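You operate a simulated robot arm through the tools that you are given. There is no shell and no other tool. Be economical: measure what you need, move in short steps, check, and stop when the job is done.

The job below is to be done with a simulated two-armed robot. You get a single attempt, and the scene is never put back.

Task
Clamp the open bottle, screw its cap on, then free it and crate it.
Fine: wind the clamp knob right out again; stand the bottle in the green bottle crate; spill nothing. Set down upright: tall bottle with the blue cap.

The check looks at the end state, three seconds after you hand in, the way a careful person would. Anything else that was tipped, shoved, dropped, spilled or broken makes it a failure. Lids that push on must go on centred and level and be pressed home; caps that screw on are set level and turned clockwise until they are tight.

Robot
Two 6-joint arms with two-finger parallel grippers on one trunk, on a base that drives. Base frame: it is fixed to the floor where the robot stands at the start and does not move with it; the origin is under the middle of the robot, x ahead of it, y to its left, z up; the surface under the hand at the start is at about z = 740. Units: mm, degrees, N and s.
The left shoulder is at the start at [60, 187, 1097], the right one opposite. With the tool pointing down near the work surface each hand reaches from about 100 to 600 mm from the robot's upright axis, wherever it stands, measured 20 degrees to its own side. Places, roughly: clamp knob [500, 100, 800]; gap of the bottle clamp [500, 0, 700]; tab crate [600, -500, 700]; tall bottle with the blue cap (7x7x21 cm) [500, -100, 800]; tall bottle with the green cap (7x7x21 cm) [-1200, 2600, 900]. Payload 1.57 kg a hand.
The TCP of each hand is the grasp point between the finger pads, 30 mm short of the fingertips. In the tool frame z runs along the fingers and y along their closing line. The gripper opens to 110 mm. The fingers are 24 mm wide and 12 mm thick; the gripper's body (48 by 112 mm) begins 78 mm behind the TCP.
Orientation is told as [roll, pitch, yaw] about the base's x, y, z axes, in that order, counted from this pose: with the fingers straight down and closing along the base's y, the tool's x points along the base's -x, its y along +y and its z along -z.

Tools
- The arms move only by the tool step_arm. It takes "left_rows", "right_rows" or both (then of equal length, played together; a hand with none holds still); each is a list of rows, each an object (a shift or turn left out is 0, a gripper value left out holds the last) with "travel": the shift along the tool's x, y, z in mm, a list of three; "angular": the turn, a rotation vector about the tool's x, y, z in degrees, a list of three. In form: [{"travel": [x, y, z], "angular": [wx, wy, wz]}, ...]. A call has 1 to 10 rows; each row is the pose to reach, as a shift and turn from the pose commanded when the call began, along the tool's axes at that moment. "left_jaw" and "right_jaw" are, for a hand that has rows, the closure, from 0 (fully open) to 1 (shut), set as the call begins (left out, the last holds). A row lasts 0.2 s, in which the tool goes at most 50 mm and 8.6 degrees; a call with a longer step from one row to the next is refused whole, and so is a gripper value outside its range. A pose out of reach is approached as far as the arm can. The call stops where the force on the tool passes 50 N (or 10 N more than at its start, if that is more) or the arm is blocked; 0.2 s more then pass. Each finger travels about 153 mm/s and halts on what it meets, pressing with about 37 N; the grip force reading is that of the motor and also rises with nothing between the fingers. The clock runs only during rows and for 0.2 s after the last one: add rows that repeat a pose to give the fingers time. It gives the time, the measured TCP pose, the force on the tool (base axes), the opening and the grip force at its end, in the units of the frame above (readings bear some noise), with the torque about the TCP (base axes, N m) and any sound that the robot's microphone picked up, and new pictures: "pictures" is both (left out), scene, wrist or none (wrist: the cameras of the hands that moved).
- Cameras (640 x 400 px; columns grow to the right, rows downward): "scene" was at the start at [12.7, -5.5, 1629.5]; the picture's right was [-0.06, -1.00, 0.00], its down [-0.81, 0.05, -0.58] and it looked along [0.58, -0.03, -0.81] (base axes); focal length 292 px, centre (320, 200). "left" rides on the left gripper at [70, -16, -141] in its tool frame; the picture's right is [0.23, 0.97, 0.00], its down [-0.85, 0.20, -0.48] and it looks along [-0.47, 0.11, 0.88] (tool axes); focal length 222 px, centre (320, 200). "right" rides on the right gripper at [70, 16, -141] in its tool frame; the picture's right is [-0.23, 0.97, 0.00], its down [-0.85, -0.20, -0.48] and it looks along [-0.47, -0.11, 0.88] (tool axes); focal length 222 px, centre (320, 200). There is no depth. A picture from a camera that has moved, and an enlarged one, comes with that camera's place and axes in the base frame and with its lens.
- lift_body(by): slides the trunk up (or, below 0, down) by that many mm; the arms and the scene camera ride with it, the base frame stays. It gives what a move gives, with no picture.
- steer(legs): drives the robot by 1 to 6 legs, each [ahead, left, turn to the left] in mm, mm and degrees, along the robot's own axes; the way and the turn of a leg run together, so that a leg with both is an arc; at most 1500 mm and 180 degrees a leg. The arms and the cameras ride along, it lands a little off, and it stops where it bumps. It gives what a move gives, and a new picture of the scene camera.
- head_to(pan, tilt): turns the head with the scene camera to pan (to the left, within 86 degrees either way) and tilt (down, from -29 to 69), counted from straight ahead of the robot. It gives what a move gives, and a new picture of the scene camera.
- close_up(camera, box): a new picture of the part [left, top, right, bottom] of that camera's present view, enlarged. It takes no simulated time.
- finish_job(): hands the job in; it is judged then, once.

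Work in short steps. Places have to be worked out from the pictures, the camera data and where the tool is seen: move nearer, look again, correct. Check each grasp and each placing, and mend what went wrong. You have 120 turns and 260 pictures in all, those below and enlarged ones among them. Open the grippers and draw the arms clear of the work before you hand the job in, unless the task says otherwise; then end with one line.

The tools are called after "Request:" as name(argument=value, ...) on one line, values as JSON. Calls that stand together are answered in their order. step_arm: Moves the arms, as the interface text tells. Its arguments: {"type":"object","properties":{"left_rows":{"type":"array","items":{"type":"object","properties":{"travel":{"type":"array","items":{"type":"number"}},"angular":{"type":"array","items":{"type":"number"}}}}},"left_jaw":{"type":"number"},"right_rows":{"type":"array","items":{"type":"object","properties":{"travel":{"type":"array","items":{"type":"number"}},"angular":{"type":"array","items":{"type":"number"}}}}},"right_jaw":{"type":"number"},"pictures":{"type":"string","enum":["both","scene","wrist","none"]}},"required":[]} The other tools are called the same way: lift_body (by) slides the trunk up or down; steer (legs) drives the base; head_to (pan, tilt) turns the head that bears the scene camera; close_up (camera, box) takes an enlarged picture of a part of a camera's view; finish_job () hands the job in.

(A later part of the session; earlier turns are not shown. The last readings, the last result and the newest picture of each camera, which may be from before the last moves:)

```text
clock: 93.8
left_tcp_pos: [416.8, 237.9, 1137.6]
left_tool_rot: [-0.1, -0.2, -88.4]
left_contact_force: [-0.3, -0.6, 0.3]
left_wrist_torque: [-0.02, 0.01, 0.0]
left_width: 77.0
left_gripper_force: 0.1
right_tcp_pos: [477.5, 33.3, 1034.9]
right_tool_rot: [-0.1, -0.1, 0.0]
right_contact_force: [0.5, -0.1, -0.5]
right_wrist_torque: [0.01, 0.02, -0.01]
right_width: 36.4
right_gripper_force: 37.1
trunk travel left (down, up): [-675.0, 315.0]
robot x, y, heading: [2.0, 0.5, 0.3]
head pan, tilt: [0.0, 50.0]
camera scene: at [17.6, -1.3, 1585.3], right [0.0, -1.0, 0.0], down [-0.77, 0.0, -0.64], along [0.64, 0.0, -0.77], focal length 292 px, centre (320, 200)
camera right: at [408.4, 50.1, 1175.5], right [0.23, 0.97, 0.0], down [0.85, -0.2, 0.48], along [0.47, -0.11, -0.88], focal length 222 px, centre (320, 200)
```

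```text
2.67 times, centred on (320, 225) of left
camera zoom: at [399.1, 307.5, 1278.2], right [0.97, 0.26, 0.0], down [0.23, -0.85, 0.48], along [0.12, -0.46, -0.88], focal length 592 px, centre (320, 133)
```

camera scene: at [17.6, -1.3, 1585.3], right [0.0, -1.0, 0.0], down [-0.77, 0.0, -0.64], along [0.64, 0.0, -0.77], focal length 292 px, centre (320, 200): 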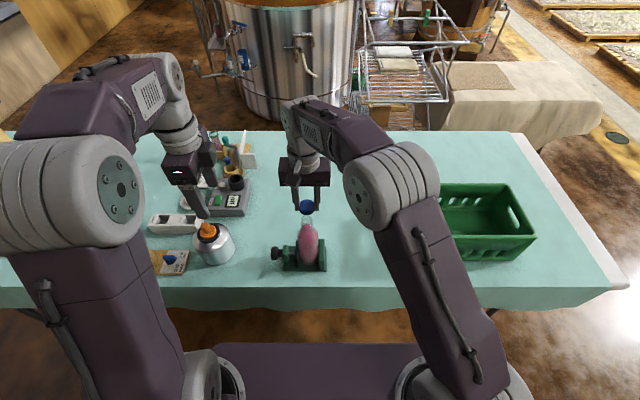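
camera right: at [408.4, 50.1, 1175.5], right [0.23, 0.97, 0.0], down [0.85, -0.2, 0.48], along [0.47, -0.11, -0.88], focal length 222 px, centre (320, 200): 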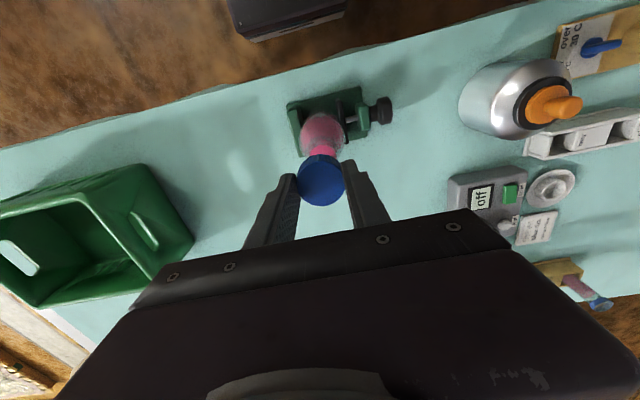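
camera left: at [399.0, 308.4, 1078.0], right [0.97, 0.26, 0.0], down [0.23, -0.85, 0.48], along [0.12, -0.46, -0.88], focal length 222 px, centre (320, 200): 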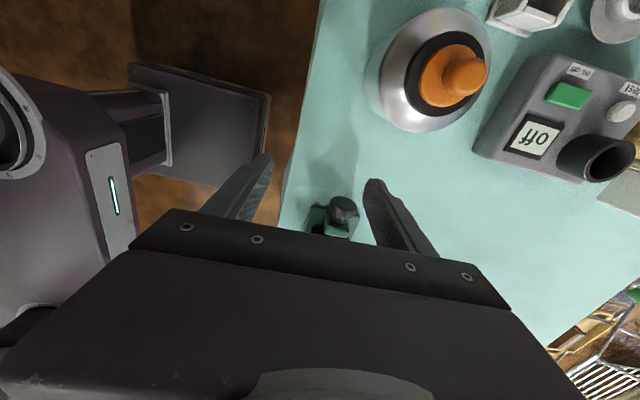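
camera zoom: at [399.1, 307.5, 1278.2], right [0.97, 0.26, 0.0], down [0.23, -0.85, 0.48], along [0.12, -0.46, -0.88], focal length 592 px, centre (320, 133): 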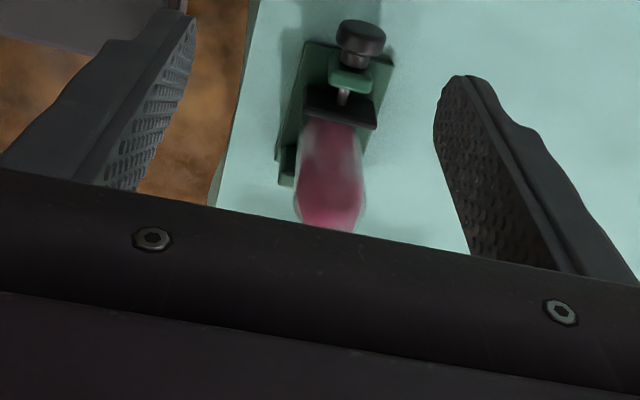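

The cap needs about +2.5 mm in x and +2 mm in y. I pre-rotate the hand anticlockwise by 80° while correcting, so there's room for a long clockwise turn.

Request:
step_arm(right_rows=[{"travel": [-2.5, 2.2, 0], "angular": [0, 0, -8]}, {"travel": [-2.5, 2.2, 0], "angular": [0, 0, -16]}, {"travel": [-2.5, 2.2, 0], "angular": [0, 0, -24]}, {"travel": [-2.5, 2.2, 0], "angular": [0, 0, -32]}, {"travel": [-2.5, 2.2, 0], "angular": [0, 0, -40]}, {"travel": [-2.5, 2.2, 0], "angular": [0, 0, -48]}, {"travel": [-2.5, 2.2, 0], "angular": [0, 0, -56]}, {"travel": [-2.5, 2.2, 0], "angular": [0, 0, -64]}, {"travel": [-2.5, 2.2, 0], "angular": [0, 0, -72]}, {"travel": [-2.5, 2.2, 0], "angular": [0, 0, -80]}], pictures="none")

Request:
step_arm(right_rows=[{"travel": [0, 0, 10]}, {"travel": [0, 0, 20]}, {"travel": [0, 0, 30]}, {"travel": [0, 0, 30]}], pictures="wrist")

Request:
close_up(camera="right", box=[240, 110, 400, 210])

Request:
close_up(camera="scene", box=[260, 180, 360, 260])

```text
clock: 96.0
left_tcp_pos: [417.4, 238.1, 1136.9]
left_tool_rot: [-0.1, -0.1, -88.3]
left_contact_force: [0.1, -0.2, 0.6]
left_wrist_torque: [0.0, -0.02, 0.03]
left_width: 77.2
left_gripper_force: 0.0
right_tcp_pos: [482.6, 34.8, 1032.3]
right_tool_rot: [-0.1, 0.0, 80.1]
right_contact_force: [0.1, 0.0, -0.1]
right_wrist_torque: [-0.02, -0.02, 0.0]
right_width: 36.6
right_gripper_force: 36.9
trunk travel left (down, up): [-675.0, 315.0]
robot x, y, heading: [1.3, 2.4, 0.3]
head pan, tilt: [0.0, 50.0]
```

```text
clock: 97.0
left_tcp_pos: [418.0, 238.3, 1137.6]
left_tool_rot: [-0.1, -0.1, -88.3]
left_contact_force: [0.2, 0.0, 1.4]
left_wrist_torque: [-0.03, -0.01, -0.03]
left_width: 76.7
left_gripper_force: 0.1
right_tcp_pos: [483.4, 37.3, 1003.5]
right_tool_rot: [-0.1, -0.1, 79.9]
right_contact_force: [-0.5, -0.2, -0.2]
right_wrist_torque: [-0.01, -0.03, 0.02]
right_width: 36.3
right_gripper_force: 37.6
trunk travel left (down, up): [-675.0, 315.0]
robot x, y, heading: [-0.9, -2.1, -0.0]
head pan, tilt: [0.0, 50.0]
camera right: at [455.2, -29.8, 1144.2], right [-0.92, 0.39, 0.0], down [0.34, 0.81, 0.48], along [0.19, 0.44, -0.88], focal length 222 px, centre (320, 200)
```

right: 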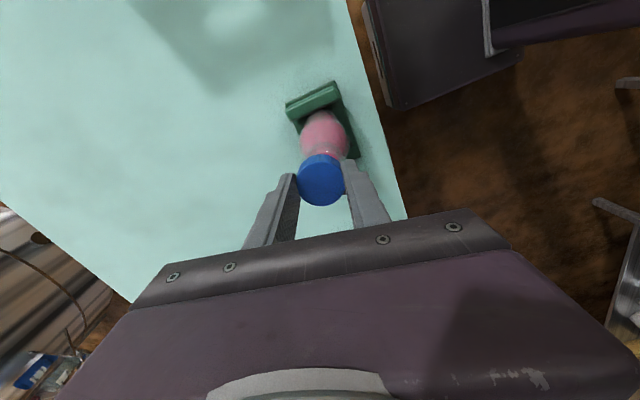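

```text
4.00 times, centred on (320, 160) of right
camera zoom: at [455.2, -29.8, 1144.2], right [-0.92, 0.39, 0.0], down [0.34, 0.81, 0.48], along [0.19, 0.44, -0.88], focal length 888 px, centre (320, 360)
```

zoom: 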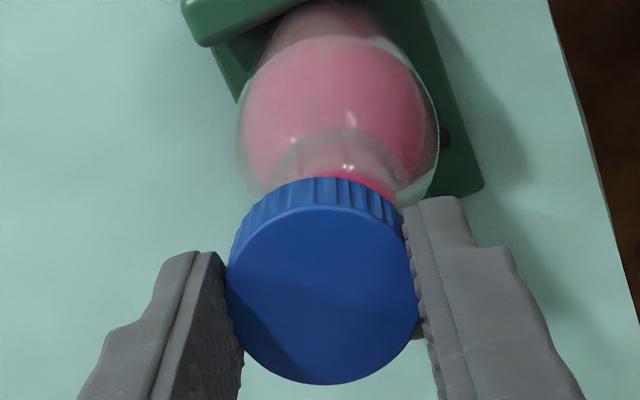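

```text
5.00 times, centred on (310, 220) of scene
camera zoom: at [17.5, -0.9, 1585.3], right [0.0, -1.0, 0.0], down [-0.77, 0.0, -0.64], along [0.64, 0.0, -0.77], focal length 1461 px, centre (370, 100)
```

zoom: 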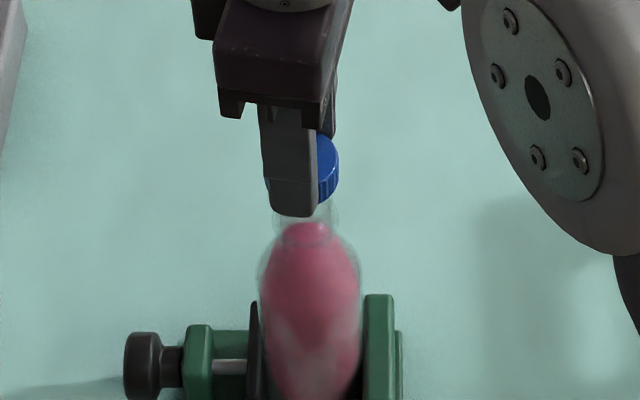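

The image shows the neck about 4 mm toward -x of the cap. I correct that and re-check before lowering.

Request:
step_arm(right_rows=[{"travel": [1.2, 3.85, 0]}, {"travel": [1.2, 3.85, 0]}, {"travel": [1.2, 3.85, 0]}], pictures="none")

Request:
close_up(camera="right", box=[260, 90, 380, 165])

Request:
close_up(camera="scene", box=[270, 190, 340, 240])

```text
clock: 97.8
left_tcp_pos: [418.6, 237.7, 1137.3]
left_tool_rot: [-0.2, -0.1, -88.2]
left_contact_force: [0.4, -0.8, -1.4]
left_wrist_torque: [-0.03, -0.02, -0.01]
left_width: 76.7
left_gripper_force: 0.0
right_tcp_pos: [479.6, 36.4, 1002.7]
right_tool_rot: [-0.1, 0.0, 80.1]
right_contact_force: [-0.2, 0.9, -0.2]
right_wrist_torque: [-0.01, 0.05, 0.0]
right_width: 36.1
right_gripper_force: 37.7
trunk travel left (down, up): [-675.0, 315.0]
robot x, y, heading: [2.0, -2.7, -0.0]
head pan, tilt: [0.0, 50.0]
```

```text
5.33 times, centred on (320, 128) of right
camera zoom: at [451.4, -30.4, 1144.5], right [-0.92, 0.39, 0.0], down [0.34, 0.81, 0.48], along [0.19, 0.44, -0.88], focal length 1185 px, centre (320, 587)
```

zoom: 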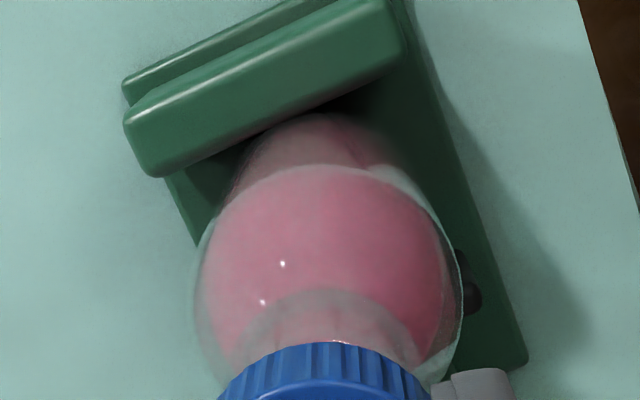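

```text
8.00 times, centred on (305, 215) of scene
camera zoom: at [17.6, -0.9, 1585.3], right [0.0, -1.0, 0.0], down [-0.77, 0.0, -0.64], along [0.64, 0.0, -0.77], focal length 2338 px, centre (440, 80)
```

zoom: 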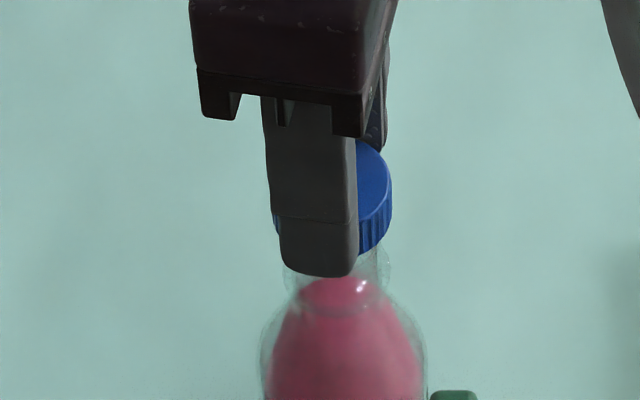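

Only about 1.5 mm remains. I correct that and lower to near the rim.

Request:
step_arm(right_rows=[{"travel": [-0.25, 1.47, 0]}, {"travel": [-0.25, 1.47, 4]}, {"travel": [-0.25, 1.47, 8]}, {"travel": [-0.25, 1.47, 12]}, {"travel": [-0.25, 1.47, 12]}], pictures="none")

Request:
close_up(camera="scene", box=[270, 190, 340, 240])

Request:
close_up(camera="right", box=[260, 90, 380, 165])

```text
clock: 99.0
left_tcp_pos: [417.9, 238.3, 1137.5]
left_tool_rot: [-0.1, 0.0, -88.3]
left_contact_force: [0.6, -0.1, -0.5]
left_wrist_torque: [-0.01, 0.02, -0.02]
left_width: 76.9
left_gripper_force: 0.1
right_tcp_pos: [476.7, 35.9, 990.9]
right_tool_rot: [0.0, 0.1, 80.0]
right_contact_force: [-0.6, 0.5, -0.6]
right_wrist_torque: [0.01, 0.0, 0.02]
right_width: 35.9
right_gripper_force: 36.9
trunk travel left (down, up): [-675.0, 315.0]
robot x, y, heading: [2.0, -0.5, 0.2]
head pan, tilt: [0.0, 50.0]
```

```text
8.00 times, centred on (305, 215) of scene
camera zoom: at [17.6, -0.9, 1585.3], right [0.0, -1.0, 0.0], down [-0.77, 0.0, -0.64], along [0.64, 0.0, -0.77], focal length 2338 px, centre (440, 80)
```

zoom: 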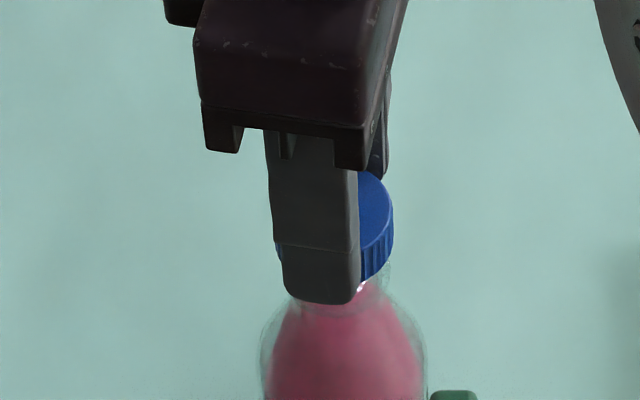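

```text
5.33 times, centred on (320, 128) of right
camera zoom: at [449.1, -30.7, 1132.6], right [-0.92, 0.39, 0.0], down [0.34, 0.81, 0.48], along [0.19, 0.44, -0.88], focal length 1185 px, centre (320, 587)
```

zoom: 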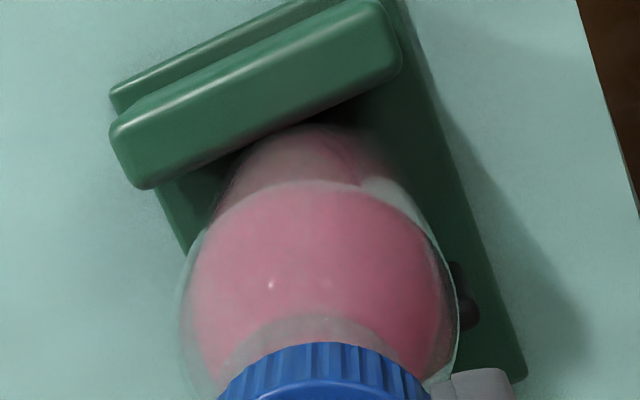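

Aligned now. I lower millimetre by millimetre until it touches.

Request:
step_arm(right_rows=[{"travel": [0, 0, 1]}, {"travel": [0, 0, 2]}, {"travel": [0, 0, 3]}, {"travel": [0, 0, 4]}], pictures="none")

```text
clock: 100.0
left_tcp_pos: [415.6, 238.2, 1137.7]
left_tool_rot: [0.0, 0.0, -88.3]
left_contact_force: [1.1, 0.1, -0.2]
left_wrist_torque: [-0.01, 0.07, -0.01]
left_width: 77.0
left_gripper_force: 0.1
right_tcp_pos: [475.7, 35.9, 990.9]
right_tool_rot: [-0.2, -0.2, 79.9]
right_contact_force: [1.8, -0.5, 15.1]
right_wrist_torque: [-0.06, -0.27, 0.01]
right_width: 36.0
right_gripper_force: 37.1
trunk travel left (down, up): [-675.0, 315.0]
robot x, y, heading: [0.5, 4.6, 0.3]
head pan, tilt: [0.0, 50.0]
```

Contact with 15 N on the +x edge (torque -0.27 N m), so the cap is a little too far toward -x. I back up, shift +2 mm in x and retry.

Request:
step_arm(right_rows=[{"travel": [0, 0, -5]}, {"travel": [-0.35, -2, -5]}, {"travel": [-0.35, -2, -4]}, {"travel": [-0.35, -2, -3]}, {"travel": [-0.35, -2, -2]}, {"travel": [-0.35, -2, -1]}, {"travel": [-0.35, -2, 0]}], pictures="none")

```text
clock: 101.7
left_tcp_pos: [417.1, 237.5, 1136.8]
left_tool_rot: [-0.1, -0.1, -88.3]
left_contact_force: [-0.3, 0.4, 0.4]
left_wrist_torque: [-0.04, 0.01, -0.02]
left_width: 77.0
left_gripper_force: 0.1
right_tcp_pos: [479.1, 35.8, 986.7]
right_tool_rot: [-0.2, 0.1, 80.0]
right_contact_force: [-0.1, 0.2, -0.3]
right_wrist_torque: [-0.02, -0.01, 0.0]
right_width: 36.0
right_gripper_force: 37.2
trunk travel left (down, up): [-675.0, 315.0]
robot x, y, heading: [-3.8, -3.1, 0.2]
head pan, tilt: [0.0, 50.0]
```

Now it slides over with no force at 986.7, so the cap has gone onto the neck. I continue down.

Request:
step_arm(right_rows=[{"travel": [0, 0, 1]}, {"travel": [0, 0, 2]}, {"travel": [0, 0, 3]}, {"travel": [0, 0, 4]}, {"travel": [0, 0, 5]}], pictures="none")

```text
clock: 102.8
left_tcp_pos: [418.0, 237.9, 1137.0]
left_tool_rot: [-0.1, -0.2, -88.3]
left_contact_force: [0.0, 0.3, -0.5]
left_wrist_torque: [0.01, 0.0, -0.03]
left_width: 76.9
left_gripper_force: 0.0
right_tcp_pos: [479.9, 36.3, 981.7]
right_tool_rot: [0.0, 0.0, 80.0]
right_contact_force: [0.1, -0.1, -0.9]
right_wrist_torque: [0.02, -0.02, 0.01]
right_width: 36.1
right_gripper_force: 36.7
trunk travel left (down, up): [-675.0, 315.0]
robot x, y, heading: [2.6, 1.3, 0.3]
head pan, tilt: [0.0, 50.0]
```

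Request:
step_arm(right_rows=[{"travel": [0, 0, 1]}, {"travel": [0, 0, 2]}, {"travel": [0, 0, 3]}, {"travel": [0, 0, 4]}], pictures="none")

Request:
close_up(camera="scene", box=[270, 190, 340, 240])

```text
clock: 103.8
left_tcp_pos: [418.5, 237.4, 1137.2]
left_tool_rot: [-0.2, -0.1, -88.2]
left_contact_force: [-0.4, 0.3, 0.0]
left_wrist_torque: [-0.03, -0.02, -0.01]
left_width: 77.1
left_gripper_force: 0.1
right_tcp_pos: [479.0, 35.4, 977.8]
right_tool_rot: [-0.1, 0.1, 80.0]
right_contact_force: [1.7, 0.9, -0.3]
right_wrist_torque: [0.08, -0.16, 0.01]
right_width: 36.2
right_gripper_force: 36.7
trunk travel left (down, up): [-675.0, 315.0]
robot x, y, heading: [-0.9, 3.1, 0.1]
head pan, tilt: [0.0, 50.0]
```

```text
8.00 times, centred on (305, 215) of scene
camera zoom: at [18.0, -0.9, 1585.3], right [0.0, -1.0, 0.0], down [-0.77, 0.0, -0.64], along [0.64, 0.0, -0.77], focal length 2338 px, centre (440, 80)
```

zoom: 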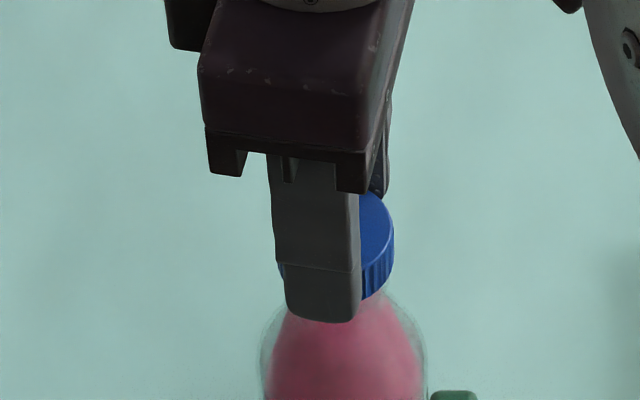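

Request:
step_arm(right_rows=[{"travel": [0, 0, 1]}, {"travel": [0, 0, 2]}, {"travel": [0, 0, 3]}], pictures="none")

```text
clock: 104.7
left_tcp_pos: [416.1, 237.8, 1138.1]
left_tool_rot: [0.0, -0.1, -88.3]
left_contact_force: [0.2, -0.3, -0.4]
left_wrist_torque: [0.0, 0.0, -0.01]
left_width: 76.9
left_gripper_force: 0.0
right_tcp_pos: [477.4, 35.9, 977.5]
right_tool_rot: [-0.4, -0.2, 80.0]
right_contact_force: [3.0, -0.7, 20.7]
right_wrist_torque: [0.0, -0.11, -0.01]
right_width: 36.4
right_gripper_force: 37.2
trunk travel left (down, up): [-675.0, 315.0]
robot x, y, heading: [3.0, 1.9, 0.2]
head pan, tilt: [0.0, 50.0]
```

Seated on the thread start with an even 20 N. Now I turn clockwise: 2×80°, keeping light downward pressure.

Request:
step_arm(right_rows=[{"travel": [0, 0, -0.5], "angular": [0, 0, 8]}, {"travel": [0, 0, -0.5], "angular": [0, 0, 16]}, {"travel": [0, 0, -0.4], "angular": [0, 0, 24]}, {"travel": [0, 0, -0.3], "angular": [0, 0, 32]}, {"travel": [0, 0, -0.2], "angular": [0, 0, 40]}, {"travel": [0, 0, -0.1], "angular": [0, 0, 48]}, {"travel": [0, 0, 0], "angular": [0, 0, 56]}, {"travel": [0, 0, 0.1], "angular": [0, 0, 64]}, {"travel": [0, 0, 0.2], "angular": [0, 0, 72]}, {"travel": [0, 0, 0.3], "angular": [0, 0, 80]}], pictures="none")

Request:
close_up(camera="right", box=[240, 110, 400, 210])

```text
clock: 106.8
left_tcp_pos: [415.6, 239.1, 1136.9]
left_tool_rot: [0.0, -0.2, -88.2]
left_contact_force: [-0.4, -0.2, 0.2]
left_wrist_torque: [0.0, -0.03, 0.03]
left_width: 77.4
left_gripper_force: 0.0
right_tcp_pos: [477.1, 35.8, 975.8]
right_tool_rot: [-0.1, -0.1, -0.1]
right_contact_force: [-2.0, 5.2, 10.7]
right_wrist_torque: [0.13, 0.09, -0.01]
right_width: 36.1
right_gripper_force: 36.8
trunk travel left (down, up): [-675.0, 315.0]
robot x, y, heading: [2.5, -1.3, 0.2]
head pan, tilt: [0.0, 50.0]
```

```text
4.00 times, centred on (320, 160) of right
camera zoom: at [407.7, 52.2, 1117.7], right [0.23, 0.97, 0.0], down [0.85, -0.2, 0.48], along [0.47, -0.11, -0.88], focal length 888 px, centre (320, 360)
```

zoom: 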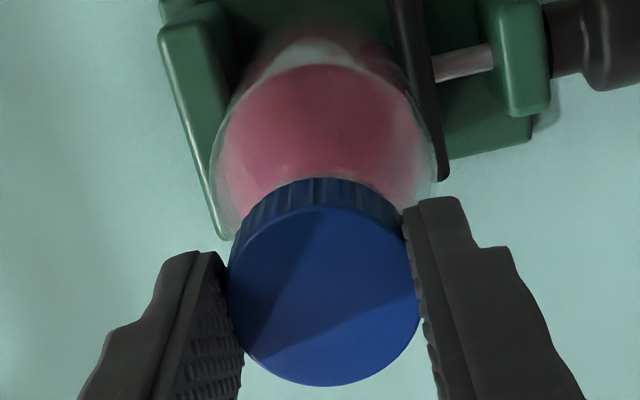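

It's threading: down to 975.8 while the force dropped. I continue clockwise another 80°, and then 60° more if still free.

Request:
step_arm(right_rows=[{"travel": [0, 0, 0.1], "angular": [0, 0, 8]}, {"travel": [0, 0, 0.2], "angular": [0, 0, 16]}, {"travel": [0, 0, 0.3], "angular": [0, 0, 24]}, {"travel": [0, 0, 0.4], "angular": [0, 0, 32]}, {"travel": [0, 0, 0.5], "angular": [0, 0, 40]}, {"travel": [0, 0, 0.6], "angular": [0, 0, 48]}, {"travel": [0, 0, 0.7], "angular": [0, 0, 56]}, {"travel": [0, 0, 0.8], "angular": [0, 0, 64]}, {"travel": [0, 0, 0.9], "angular": [0, 0, 72]}, {"travel": [0, 0, 1], "angular": [0, 0, 80]}], pictures="none")

Request:
close_up(camera="scene", box=[270, 190, 340, 240])

```text
clock: 109.0
left_tcp_pos: [414.2, 240.4, 1137.6]
left_tool_rot: [0.0, -0.2, -88.3]
left_contact_force: [0.4, 0.5, 0.1]
left_wrist_torque: [-0.02, 0.0, 0.02]
left_width: 77.0
left_gripper_force: 0.0
right_tcp_pos: [476.7, 36.4, 975.1]
right_tool_rot: [0.1, -0.1, -80.2]
right_contact_force: [-1.3, 10.1, 11.3]
right_wrist_torque: [0.47, 0.19, -0.01]
right_width: 36.4
right_gripper_force: 37.4
trunk travel left (down, up): [-675.0, 315.0]
robot x, y, heading: [-1.1, 2.4, 0.1]
head pan, tilt: [0.0, 50.0]
```

```text
8.00 times, centred on (305, 215) of scene
camera zoom: at [15.5, 1.4, 1585.3], right [0.0, -1.0, 0.0], down [-0.77, 0.0, -0.64], along [0.64, 0.0, -0.77], focal length 2338 px, centre (440, 80)
```

zoom: 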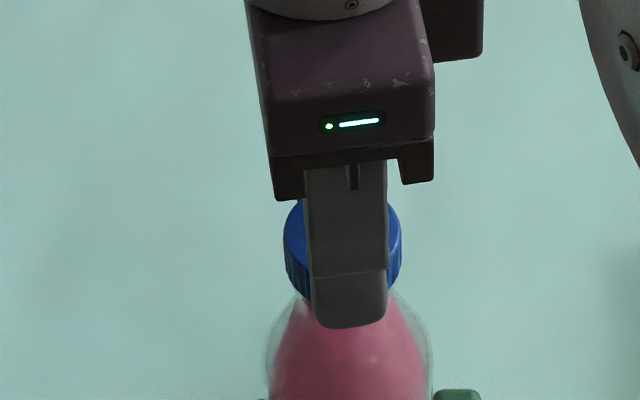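

160° done. I release, rotate back 160°, re-centre slightly and regrip.

Request:
step_arm(right_rows=[{"travel": [0, 0, 0]}, {"travel": [0, 0, 0]}, {"angular": [0, 0, -8.5]}, {"angular": [0, 0, -17]}, {"angular": [0, 0, -25.5]}, {"angular": [0, 0, -34]}, {"angular": [0, 0, -42.5]}, {"angular": [0, 0, -51]}, {"angular": [0, 0, -59.5]}, {"angular": [0, 0, -68]}], right_jaw=0.5, pictures="none")

Request:
step_arm(right_rows=[{"angular": [0, 0, -8.5]}, {"angular": [0, 0, -17]}, {"angular": [0, 0, -25.5]}, {"angular": [0, 0, -34]}, {"angular": [0, 0, -42.5]}, {"angular": [0, 0, -51]}, {"angular": [0, 0, -59.5]}, {"angular": [0, 0, -68]}, {"angular": [0, 0, -76.5]}, {"angular": [0, 0, -85]}], pictures="wrist")

Request:
close_up(camera="scene", box=[270, 190, 340, 240])

Request:
close_up(camera="right", box=[240, 110, 400, 210])

```text
clock: 111.2
left_tcp_pos: [417.6, 237.2, 1137.1]
left_tool_rot: [-0.2, -0.2, -88.3]
left_contact_force: [0.0, 1.5, 0.3]
left_wrist_torque: [0.04, -0.01, -0.02]
left_width: 77.1
left_gripper_force: 0.1
right_tcp_pos: [480.2, 35.8, 975.2]
right_tool_rot: [0.0, -0.1, -11.9]
right_contact_force: [0.2, 0.7, 0.2]
right_wrist_torque: [-0.02, 0.0, 0.0]
right_width: 54.8
right_gripper_force: 0.0
trunk travel left (down, up): [-675.0, 315.0]
robot x, y, heading: [-1.9, 1.3, 0.3]
head pan, tilt: [0.0, 50.0]
```

```text
clock: 113.5
left_tcp_pos: [417.4, 238.4, 1137.7]
left_tool_rot: [-0.1, 0.0, -88.3]
left_contact_force: [1.2, 0.1, -0.4]
left_wrist_torque: [0.01, 0.02, 0.01]
left_width: 76.9
left_gripper_force: 0.0
right_tcp_pos: [479.4, 36.9, 973.6]
right_tool_rot: [-0.1, -0.1, 73.1]
right_contact_force: [0.2, -0.6, -0.5]
right_wrist_torque: [0.0, 0.01, 0.01]
right_width: 54.9
right_gripper_force: 0.1
trunk travel left (down, up): [-675.0, 315.0]
robot x, y, heading: [1.6, 0.0, 0.1]
head pan, tilt: [0.0, 50.0]
camera right: at [443.3, -26.8, 1115.1], right [-0.87, 0.5, 0.0], down [0.44, 0.76, 0.48], along [0.24, 0.41, -0.88], focal length 222 px, centre (320, 200)
```

right: 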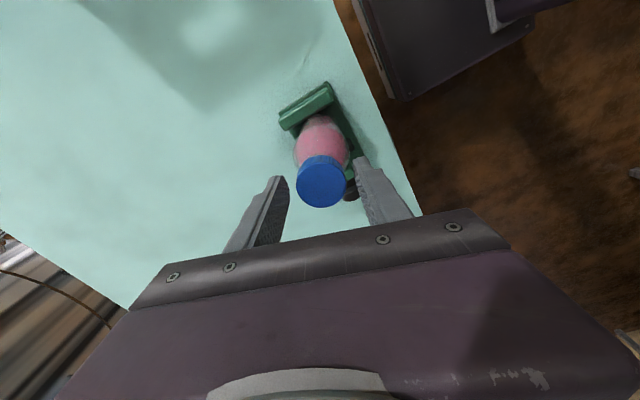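

```text
8.00 times, centred on (305, 215) of scene
camera zoom: at [17.6, -0.9, 1585.3], right [0.0, -1.0, 0.0], down [-0.77, 0.0, -0.64], along [0.64, 0.0, -0.77], focal length 2338 px, centre (440, 80)
```

zoom: 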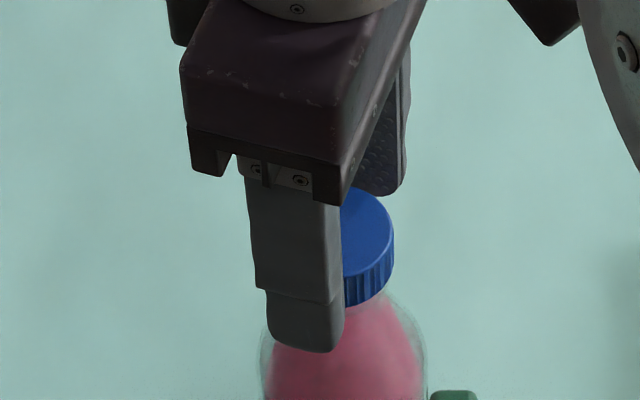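

```text
4.00 times, centred on (320, 160) of right
camera zoom: at [443.3, -26.8, 1115.1], right [-0.87, 0.5, 0.0], down [0.44, 0.76, 0.48], along [0.24, 0.41, -0.88], focal length 888 px, centre (320, 360)
```

zoom: 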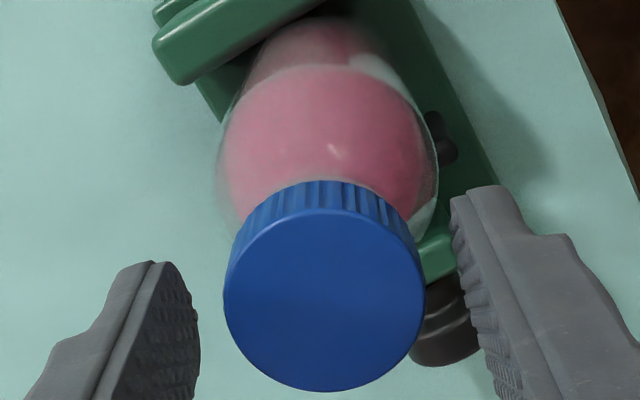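

The cap sits level on the neck. I regrip and turn clockwise another 150°.

Request:
step_arm(right_rows=[{"travel": [0, 0, 0]}, {"travel": [0, 0, 0]}, {"travel": [0, 0, 0.2], "angular": [0, 0, 8.5]}, {"travel": [0, 0, 0.3], "angular": [0, 0, 17]}, {"travel": [0, 0, 0.4], "angular": [0, 0, 25.5]}, {"travel": [0, 0, 0.5], "angular": [0, 0, 34]}, {"travel": [0, 0, 0.6], "angular": [0, 0, 42.5]}, {"travel": [0, 0, 0.7], "angular": [0, 0, 51]}, {"travel": [0, 0, 0.8], "angular": [0, 0, 59.5]}, {"travel": [0, 0, 0.9], "angular": [0, 0, 68]}], right_jaw=1, pictures="none")

Request:
step_arm(right_rows=[{"travel": [0, 0, 0.1], "angular": [0, 0, 8.5]}, {"travel": [0, 0, 0.2], "angular": [0, 0, 17]}, {"travel": [0, 0, 0.3], "angular": [0, 0, 25.5]}, {"travel": [0, 0, 0.4], "angular": [0, 0, 34]}, {"travel": [0, 0, 0.5], "angular": [0, 0, 42.5]}, {"travel": [0, 0, 0.6], "angular": [0, 0, 51]}, {"travel": [0, 0, 0.7], "angular": [0, 0, 59.5]}, {"travel": [0, 0, 0.8], "angular": [0, 0, 68]}, {"travel": [0, 0, 0.9], "angular": [0, 0, 76.5]}, {"travel": [0, 0, 1], "angular": [0, 0, 85]}], pictures="none")

Request:
close_up(camera="right", box=[240, 110, 400, 210])

```text
clock: 115.7
left_tcp_pos: [416.8, 238.0, 1137.3]
left_tool_rot: [-0.1, -0.1, -88.3]
left_contact_force: [-0.8, -0.2, -0.9]
left_wrist_torque: [-0.02, 0.0, -0.01]
left_width: 77.2
left_gripper_force: 0.0
right_tcp_pos: [479.3, 35.6, 973.9]
right_tool_rot: [0.0, -0.1, 4.9]
right_contact_force: [-2.7, 1.2, -2.7]
right_wrist_torque: [-0.04, 0.46, -0.01]
right_width: 36.2
right_gripper_force: 37.3
trunk travel left (down, up): [-675.0, 315.0]
robot x, y, heading: [-0.3, 5.1, 0.3]
head pan, tilt: [0.0, 50.0]
```

```text
clock: 117.8
left_tcp_pos: [417.7, 237.2, 1138.6]
left_tool_rot: [-0.2, 0.0, -88.4]
left_contact_force: [0.7, 0.4, 0.0]
left_wrist_torque: [0.0, 0.02, 0.0]
left_width: 77.1
left_gripper_force: 0.1
right_tcp_pos: [479.0, 36.1, 973.2]
right_tool_rot: [0.1, 0.0, -80.3]
right_contact_force: [0.3, -0.3, 0.8]
right_wrist_torque: [-0.23, -0.07, 0.08]
right_width: 36.7
right_gripper_force: 37.3
trunk travel left (down, up): [-675.0, 315.0]
robot x, y, heading: [-1.6, 3.8, 0.1]
head pan, tilt: [0.0, 50.0]
```

```text
4.00 times, centred on (320, 160) of right
camera zoom: at [483.6, 106.9, 1114.2], right [1.0, -0.06, 0.0], down [-0.05, -0.88, 0.48], along [-0.03, -0.48, -0.88], focal length 888 px, centre (320, 360)
```

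zoom: 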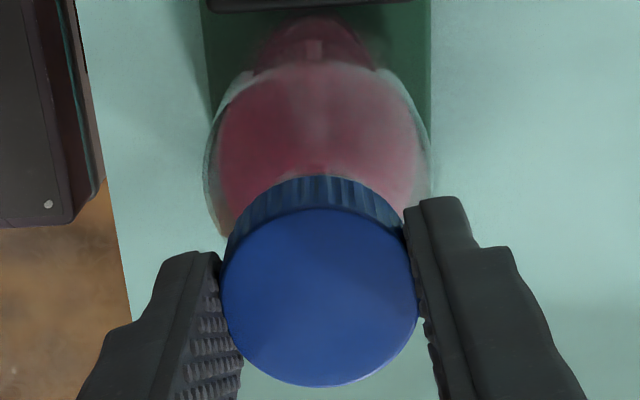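

About 313° in total, with torque just starting to appear. I repeat: release, return, regrip, turn.

Request:
step_arm(right_rows=[{"travel": [0, 0, 0]}, {"travel": [0, 0, 0]}, {"angular": [0, 0, -8.5]}, {"angular": [0, 0, -17]}, {"angular": [0, 0, -25.5]}, {"angular": [0, 0, -34]}, {"angular": [0, 0, -42.5]}, {"angular": [0, 0, -51]}, {"angular": [0, 0, -59.5]}, {"angular": [0, 0, -68]}], right_jaw=0.5, pictures="none")

Request:
step_arm(right_rows=[{"angular": [0, 0, -8.5]}, {"angular": [0, 0, -17]}, {"angular": [0, 0, -25.5]}, {"angular": [0, 0, -34]}, {"angular": [0, 0, -42.5]}, {"angular": [0, 0, -51]}, {"angular": [0, 0, -59.5]}, {"angular": [0, 0, -68]}, {"angular": [0, 0, -76.5]}, {"angular": [0, 0, -85]}], pictures="none")

Request:
step_arm(right_rows=[{"travel": [0, 0, 0]}, {"travel": [0, 0, 0]}, {"travel": [0, 0, 0.2], "angular": [0, 0, 8.5]}, {"travel": [0, 0, 0.3], "angular": [0, 0, 17]}, {"travel": [0, 0, 0.4], "angular": [0, 0, 25.5]}, {"travel": [0, 0, 0.5], "angular": [0, 0, 34]}, {"travel": [0, 0, 0.6], "angular": [0, 0, 42.5]}, {"travel": [0, 0, 0.7], "angular": [0, 0, 51]}, {"travel": [0, 0, 0.8], "angular": [0, 0, 59.5]}, {"travel": [0, 0, 0.9], "angular": [0, 0, 68]}], right_jaw=1, pictures="none")

Request:
step_arm(right_rows=[{"travel": [0, 0, 0.1], "angular": [0, 0, 8.5]}, {"travel": [0, 0, 0.2], "angular": [0, 0, 17]}, {"travel": [0, 0, 0.3], "angular": [0, 0, 25.5]}, {"travel": [0, 0, 0.4], "angular": [0, 0, 34]}, {"travel": [0, 0, 0.5], "angular": [0, 0, 42.5]}, {"travel": [0, 0, 0.6], "angular": [0, 0, 51]}, {"travel": [0, 0, 0.7], "angular": [0, 0, 59.5]}, {"travel": [0, 0, 0.8], "angular": [0, 0, 68]}, {"travel": [0, 0, 0.9], "angular": [0, 0, 76.5]}, {"travel": [0, 0, 1], "angular": [0, 0, 85]}], pictures="wrist")

```text
clock: 120.0
left_tcp_pos: [417.4, 237.3, 1136.6]
left_tool_rot: [-0.2, -0.1, -88.3]
left_contact_force: [0.4, -0.4, -0.2]
left_wrist_torque: [0.04, -0.01, -0.03]
left_width: 76.9
left_gripper_force: 0.1
right_tcp_pos: [478.4, 35.1, 971.8]
right_tool_rot: [-0.1, -0.1, -11.9]
right_contact_force: [-0.3, -0.1, 0.7]
right_wrist_torque: [0.02, -0.03, -0.01]
right_width: 55.1
right_gripper_force: 0.0
trunk travel left (down, up): [-675.0, 315.0]
robot x, y, heading: [-3.0, -1.3, 0.4]
head pan, tilt: [0.0, 50.0]
```

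```text
clock: 122.2
left_tcp_pos: [416.9, 238.5, 1136.8]
left_tool_rot: [-0.1, -0.1, -88.3]
left_contact_force: [0.1, 0.2, 0.3]
left_wrist_torque: [-0.01, 0.04, 0.05]
left_width: 76.8
left_gripper_force: 0.1
right_tcp_pos: [479.6, 35.8, 972.1]
right_tool_rot: [-0.1, 0.1, 73.1]
right_contact_force: [0.6, 0.3, 0.5]
right_wrist_torque: [-0.02, -0.01, 0.0]
right_width: 55.0
right_gripper_force: 0.0
trunk travel left (down, up): [-675.0, 315.0]
robot x, y, heading: [-0.5, -1.3, 0.1]
head pan, tilt: [0.0, 50.0]
```

```text
clock: 124.5
left_tcp_pos: [418.1, 237.7, 1136.7]
left_tool_rot: [-0.1, -0.1, -88.3]
left_contact_force: [-0.4, 0.5, 0.5]
left_wrist_torque: [0.03, 0.03, 0.03]
left_width: 77.1
left_gripper_force: 0.1
right_tcp_pos: [480.8, 36.6, 971.7]
right_tool_rot: [0.1, -0.1, 4.8]
right_contact_force: [-0.3, 0.5, -0.9]
right_wrist_torque: [0.12, 0.04, 0.02]
right_width: 36.6
right_gripper_force: 37.4
trunk travel left (down, up): [-675.0, 315.0]
robot x, y, heading: [-0.2, -0.5, 0.2]
head pan, tilt: [0.0, 50.0]
```

```text
clock: 126.7
left_tcp_pos: [416.8, 240.2, 1137.2]
left_tool_rot: [-0.1, -0.2, -88.3]
left_contact_force: [-0.3, -0.2, 0.2]
left_wrist_torque: [-0.01, 0.01, -0.02]
left_width: 76.9
left_gripper_force: 0.1
right_tcp_pos: [478.4, 37.5, 971.9]
right_tool_rot: [-0.2, 0.1, -80.1]
right_contact_force: [-1.2, 7.1, 3.9]
right_wrist_torque: [0.56, 0.33, 0.37]
right_width: 36.7
right_gripper_force: 36.7
trunk travel left (down, up): [-675.0, 315.0]
robot x, y, heading: [1.0, 0.3, 0.2]
head pan, tilt: [0.0, 50.0]
camera right: at [482.6, 108.8, 1112.7], right [1.0, -0.06, 0.0], down [-0.05, -0.88, 0.48], along [-0.03, -0.48, -0.88], focal length 222 px, centre (320, 200)
```

right: 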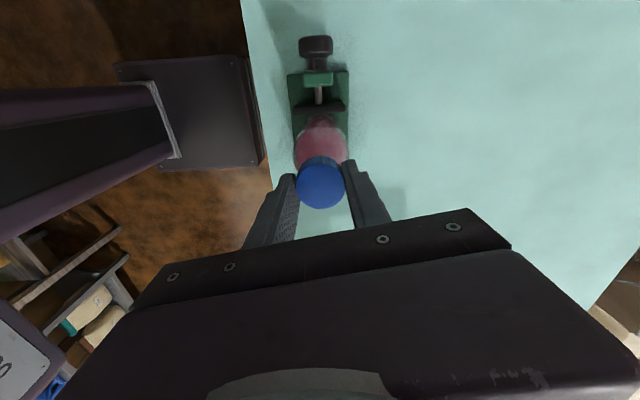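

Resisting torque is now 0.37 N m, so it's getting tight. I turn a little further to confirm.

Request:
step_arm(right_rows=[{"angular": [0, 0, 6]}, {"angular": [0, 0, 12]}, {"angular": [0, 0, 18]}, {"angular": [0, 0, 24]}], pictures="none")

Request:
close_up(camera="right", box=[240, 110, 400, 210])

```text
clock: 127.7
left_tcp_pos: [417.0, 238.6, 1137.2]
left_tool_rot: [0.0, -0.1, -88.2]
left_contact_force: [-0.1, -0.2, 0.4]
left_wrist_torque: [0.02, 0.0, -0.05]
left_width: 76.9
left_gripper_force: 0.1
right_tcp_pos: [479.4, 36.7, 971.0]
right_tool_rot: [0.1, 0.2, -104.1]
right_contact_force: [3.1, 4.8, 14.0]
right_wrist_torque: [0.63, -0.42, 0.22]
right_width: 36.8
right_gripper_force: 37.1
trunk travel left (down, up): [-675.0, 315.0]
robot x, y, heading: [1.2, 2.4, 0.3]
head pan, tilt: [0.0, 50.0]
```

```text
4.00 times, centred on (320, 160) of right
camera zoom: at [511.7, 100.0, 1112.9], right [0.89, -0.46, 0.0], down [-0.4, -0.78, 0.48], along [-0.22, -0.43, -0.88], focal length 888 px, centre (320, 360)
```

zoom: 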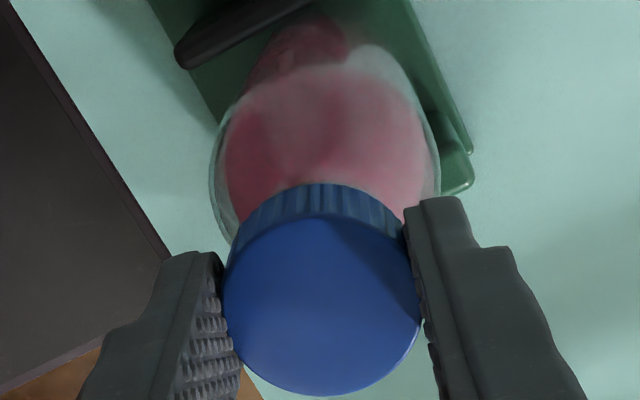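

To be sure it's tight, one more full cycle, watching for early torque.

Request:
step_arm(right_rows=[{"travel": [0, 0, 0]}, {"travel": [0, 0, 0]}, {"angular": [0, 0, -8.5]}, {"angular": [0, 0, -17]}, {"angular": [0, 0, -25.5]}, {"angular": [0, 0, -34]}, {"angular": [0, 0, -42.5]}, {"angular": [0, 0, -51]}, {"angular": [0, 0, -59.5]}, {"angular": [0, 0, -68]}], right_jaw=0.5, pictures="none")

Request:
step_arm(right_rows=[{"angular": [0, 0, -8.5]}, {"angular": [0, 0, -17]}, {"angular": [0, 0, -25.5]}, {"angular": [0, 0, -34]}, {"angular": [0, 0, -42.5]}, {"angular": [0, 0, -51]}, {"angular": [0, 0, -59.5]}, {"angular": [0, 0, -68]}, {"angular": [0, 0, -76.5]}, {"angular": [0, 0, -85]}], pictures="none")

Request:
close_up(camera="right", box=[240, 110, 400, 210])

Request:
step_arm(right_rows=[{"travel": [0, 0, 0]}, {"travel": [0, 0, 0]}, {"angular": [0, 0, 8.5]}, {"angular": [0, 0, 17]}, {"angular": [0, 0, 25.5]}, {"angular": [0, 0, 34]}], right_jaw=1, pictures="none")

Request:
close_up(camera="right", box=[240, 110, 400, 210])

Request:
step_arm(right_rows=[{"angular": [0, 0, 8.5]}, {"angular": [0, 0, 17]}, {"angular": [0, 0, 25.5]}, {"angular": [0, 0, 34]}, {"angular": [0, 0, 42.5]}, {"angular": [0, 0, 51]}], pictures="none")

```text
clock: 129.8
left_tcp_pos: [417.6, 238.8, 1135.5]
left_tool_rot: [-0.1, -0.1, -88.3]
left_contact_force: [0.2, -0.7, -0.1]
left_wrist_torque: [0.0, -0.02, -0.01]
left_width: 77.1
left_gripper_force: 0.1
right_tcp_pos: [479.8, 34.2, 969.8]
right_tool_rot: [-0.1, -0.1, -35.8]
right_contact_force: [-1.5, -0.4, 0.0]
right_wrist_torque: [0.0, -0.01, 0.0]
right_width: 54.8
right_gripper_force: 0.1
trunk travel left (down, up): [-675.0, 315.0]
robot x, y, heading: [0.7, 0.1, 0.2]
head pan, tilt: [0.0, 50.0]
```

```text
clock: 132.1
left_tcp_pos: [417.6, 238.1, 1136.4]
left_tool_rot: [-0.2, -0.1, -88.3]
left_contact_force: [-0.6, 0.3, -0.3]
left_wrist_torque: [-0.01, -0.01, 0.01]
left_width: 76.9
left_gripper_force: 0.0
right_tcp_pos: [480.8, 34.7, 970.8]
right_tool_rot: [-0.1, -0.1, 49.2]
right_contact_force: [-0.7, -0.2, -0.1]
right_wrist_torque: [-0.03, 0.06, -0.02]
right_width: 54.9
right_gripper_force: 0.1
trunk travel left (down, up): [-675.0, 315.0]
robot x, y, heading: [0.2, 4.4, 0.3]
head pan, tilt: [0.0, 50.0]
```

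```text
4.00 times, centred on (320, 160) of right
camera zoom: at [421.8, -7.6, 1112.1], right [-0.59, 0.81, 0.0], down [0.71, 0.52, 0.48], along [0.39, 0.28, -0.88], focal length 888 px, centre (320, 360)
```

zoom: 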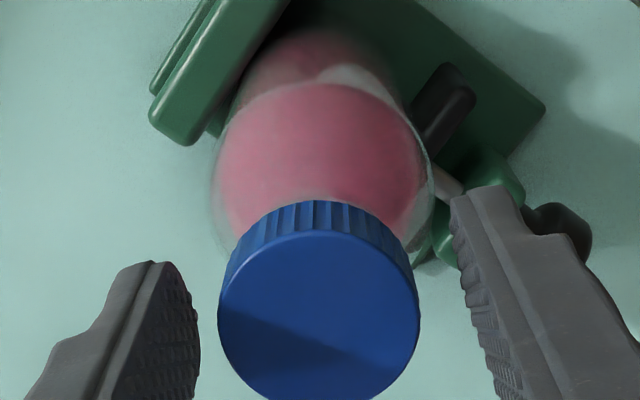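

```text
clock: 133.4
left_tcp_pos: [417.3, 237.6, 1137.3]
left_tool_rot: [0.0, -0.1, -88.2]
left_contact_force: [-0.2, -0.8, -0.6]
left_wrist_torque: [0.03, -0.01, -0.03]
left_width: 77.3
left_gripper_force: 0.0
right_tcp_pos: [478.3, 35.8, 970.3]
right_tool_rot: [0.1, -0.1, 14.8]
right_contact_force: [2.2, 1.2, 2.0]
right_wrist_torque: [0.18, -0.21, 0.12]
right_width: 36.8
right_gripper_force: 37.2
trunk travel left (down, up): [-675.0, 315.0]
robot x, y, heading: [-0.7, 0.1, 0.4]
head pan, tilt: [0.0, 50.0]
```

```text
4.00 times, centred on (320, 160) of right
camera zoom: at [407.2, 32.8, 1111.7], right [-0.03, 1.0, 0.0], down [0.88, 0.03, 0.48], along [0.48, 0.01, -0.88], focal length 888 px, centre (320, 360)
```

zoom: 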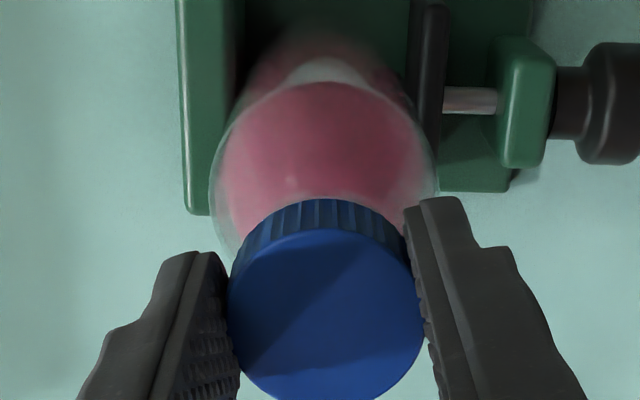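

```text
clock: 134.8
left_tcp_pos: [417.9, 238.9, 1136.0]
left_tool_rot: [0.0, -0.2, -88.3]
left_contact_force: [0.0, 0.4, 0.5]
left_wrist_torque: [-0.02, -0.02, 0.02]
left_width: 76.9
left_gripper_force: 0.1
right_tcp_pos: [479.1, 37.1, 970.7]
right_tool_rot: [0.0, 0.0, -36.2]
right_contact_force: [2.2, 4.8, 2.9]
right_wrist_torque: [0.53, -0.33, 0.13]
right_width: 36.6
right_gripper_force: 36.9
trunk travel left (down, up): [-675.0, 315.0]
robot x, y, heading: [0.2, -1.9, 0.2]
head pan, tilt: [0.0, 50.0]
```

The cap seems to have moved up relative to my fingers (the hand feeds down but the cap doesn't). I release and lift the hand to inspect it directly.

Request:
step_arm(right_rows=[{"travel": [0, 0, 0]}, {"travel": [0, 0, 0]}, {"travel": [0, 0, -15]}, {"travel": [0, 0, -35]}, {"travel": [0, 0, -60]}, {"travel": [0, 0, -60]}], right_jaw=0.4, pictures="none")

Request:
close_up(camera="scene", box=[270, 190, 340, 240])

Request:
close_up(camera="right", box=[240, 80, 400, 180])

```text
clock: 136.2
left_tcp_pos: [417.3, 237.1, 1136.5]
left_tool_rot: [-0.2, -0.1, -88.2]
left_contact_force: [0.3, 0.0, 0.8]
left_wrist_torque: [0.01, 0.0, -0.01]
left_width: 76.8
left_gripper_force: 0.1
right_tcp_pos: [480.4, 35.1, 1030.0]
right_tool_rot: [0.1, 0.0, -35.9]
right_contact_force: [-0.4, -0.4, 0.2]
right_wrist_torque: [0.01, 0.01, 0.01]
right_width: 66.1
right_gripper_force: 0.0
trunk travel left (down, up): [-675.0, 315.0]
robot x, y, heading: [-1.2, -1.1, 0.3]
head pan, tilt: [0.0, 50.0]
```

```text
8.00 times, centred on (305, 215) of scene
camera zoom: at [17.8, -0.9, 1585.3], right [0.0, -1.0, 0.0], down [-0.77, 0.0, -0.64], along [0.64, 0.0, -0.77], focal length 2338 px, centre (440, 80)
```

zoom: 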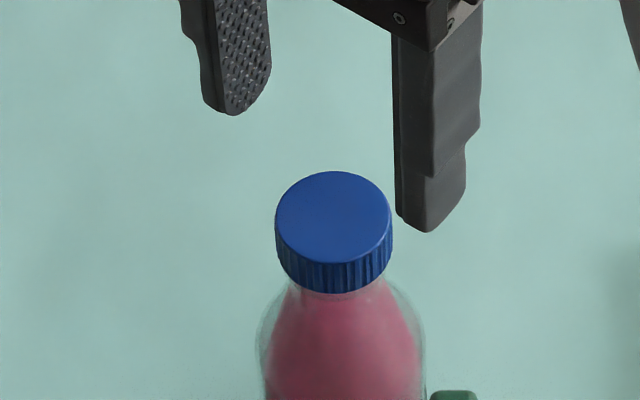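

```text
4.00 times, centred on (320, 130) of right
camera zoom: at [433.3, 89.7, 1171.3], right [0.76, 0.65, 0.0], down [0.57, -0.66, 0.48], along [0.31, -0.36, -0.88], focal length 888 px, centre (320, 480)
```

zoom: 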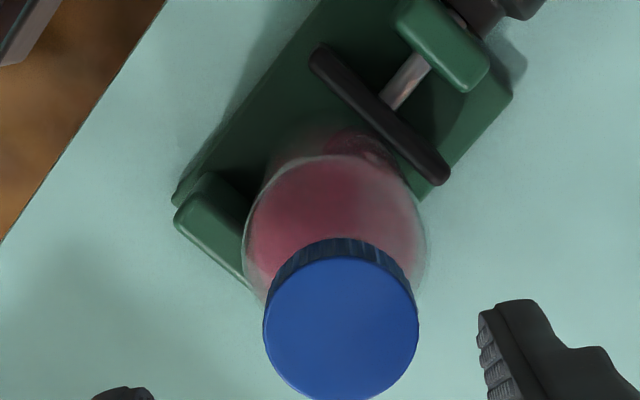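

The cap looks level. I check the bottle body against the clamp from the scene camera, in case the bottle itself has risen.

Request:
close_up(camera="scene", box=[260, 195, 350, 275])

Request:
close_up(camera="left", box=[240, 120, 400, 240])

```text
5.00 times, centred on (305, 235) of scene
camera zoom: at [17.8, -0.9, 1585.3], right [0.0, -1.0, 0.0], down [-0.77, 0.0, -0.64], along [0.64, 0.0, -0.77], focal length 1461 px, centre (395, 25)
```

zoom: 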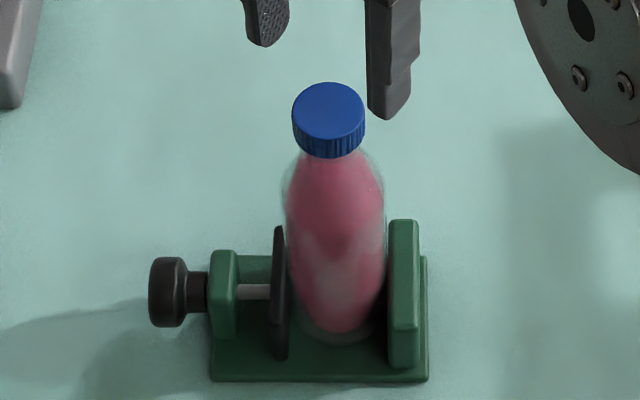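

```text
3.33 times, centred on (320, 180) of left
camera zoom: at [399.3, 307.7, 1278.1], right [0.97, 0.26, 0.0], down [0.23, -0.85, 0.48], along [0.12, -0.46, -0.88], focal length 740 px, centre (320, 267)
```

zoom: 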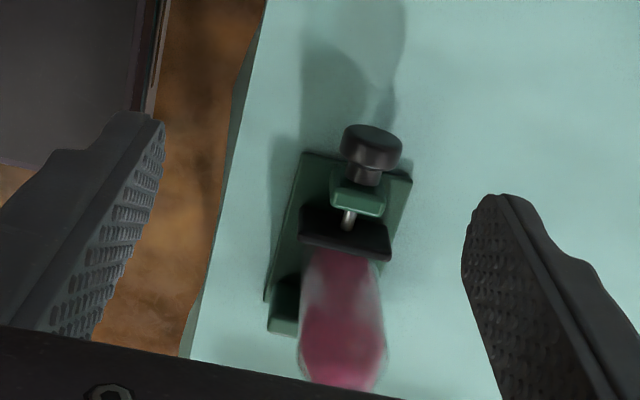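

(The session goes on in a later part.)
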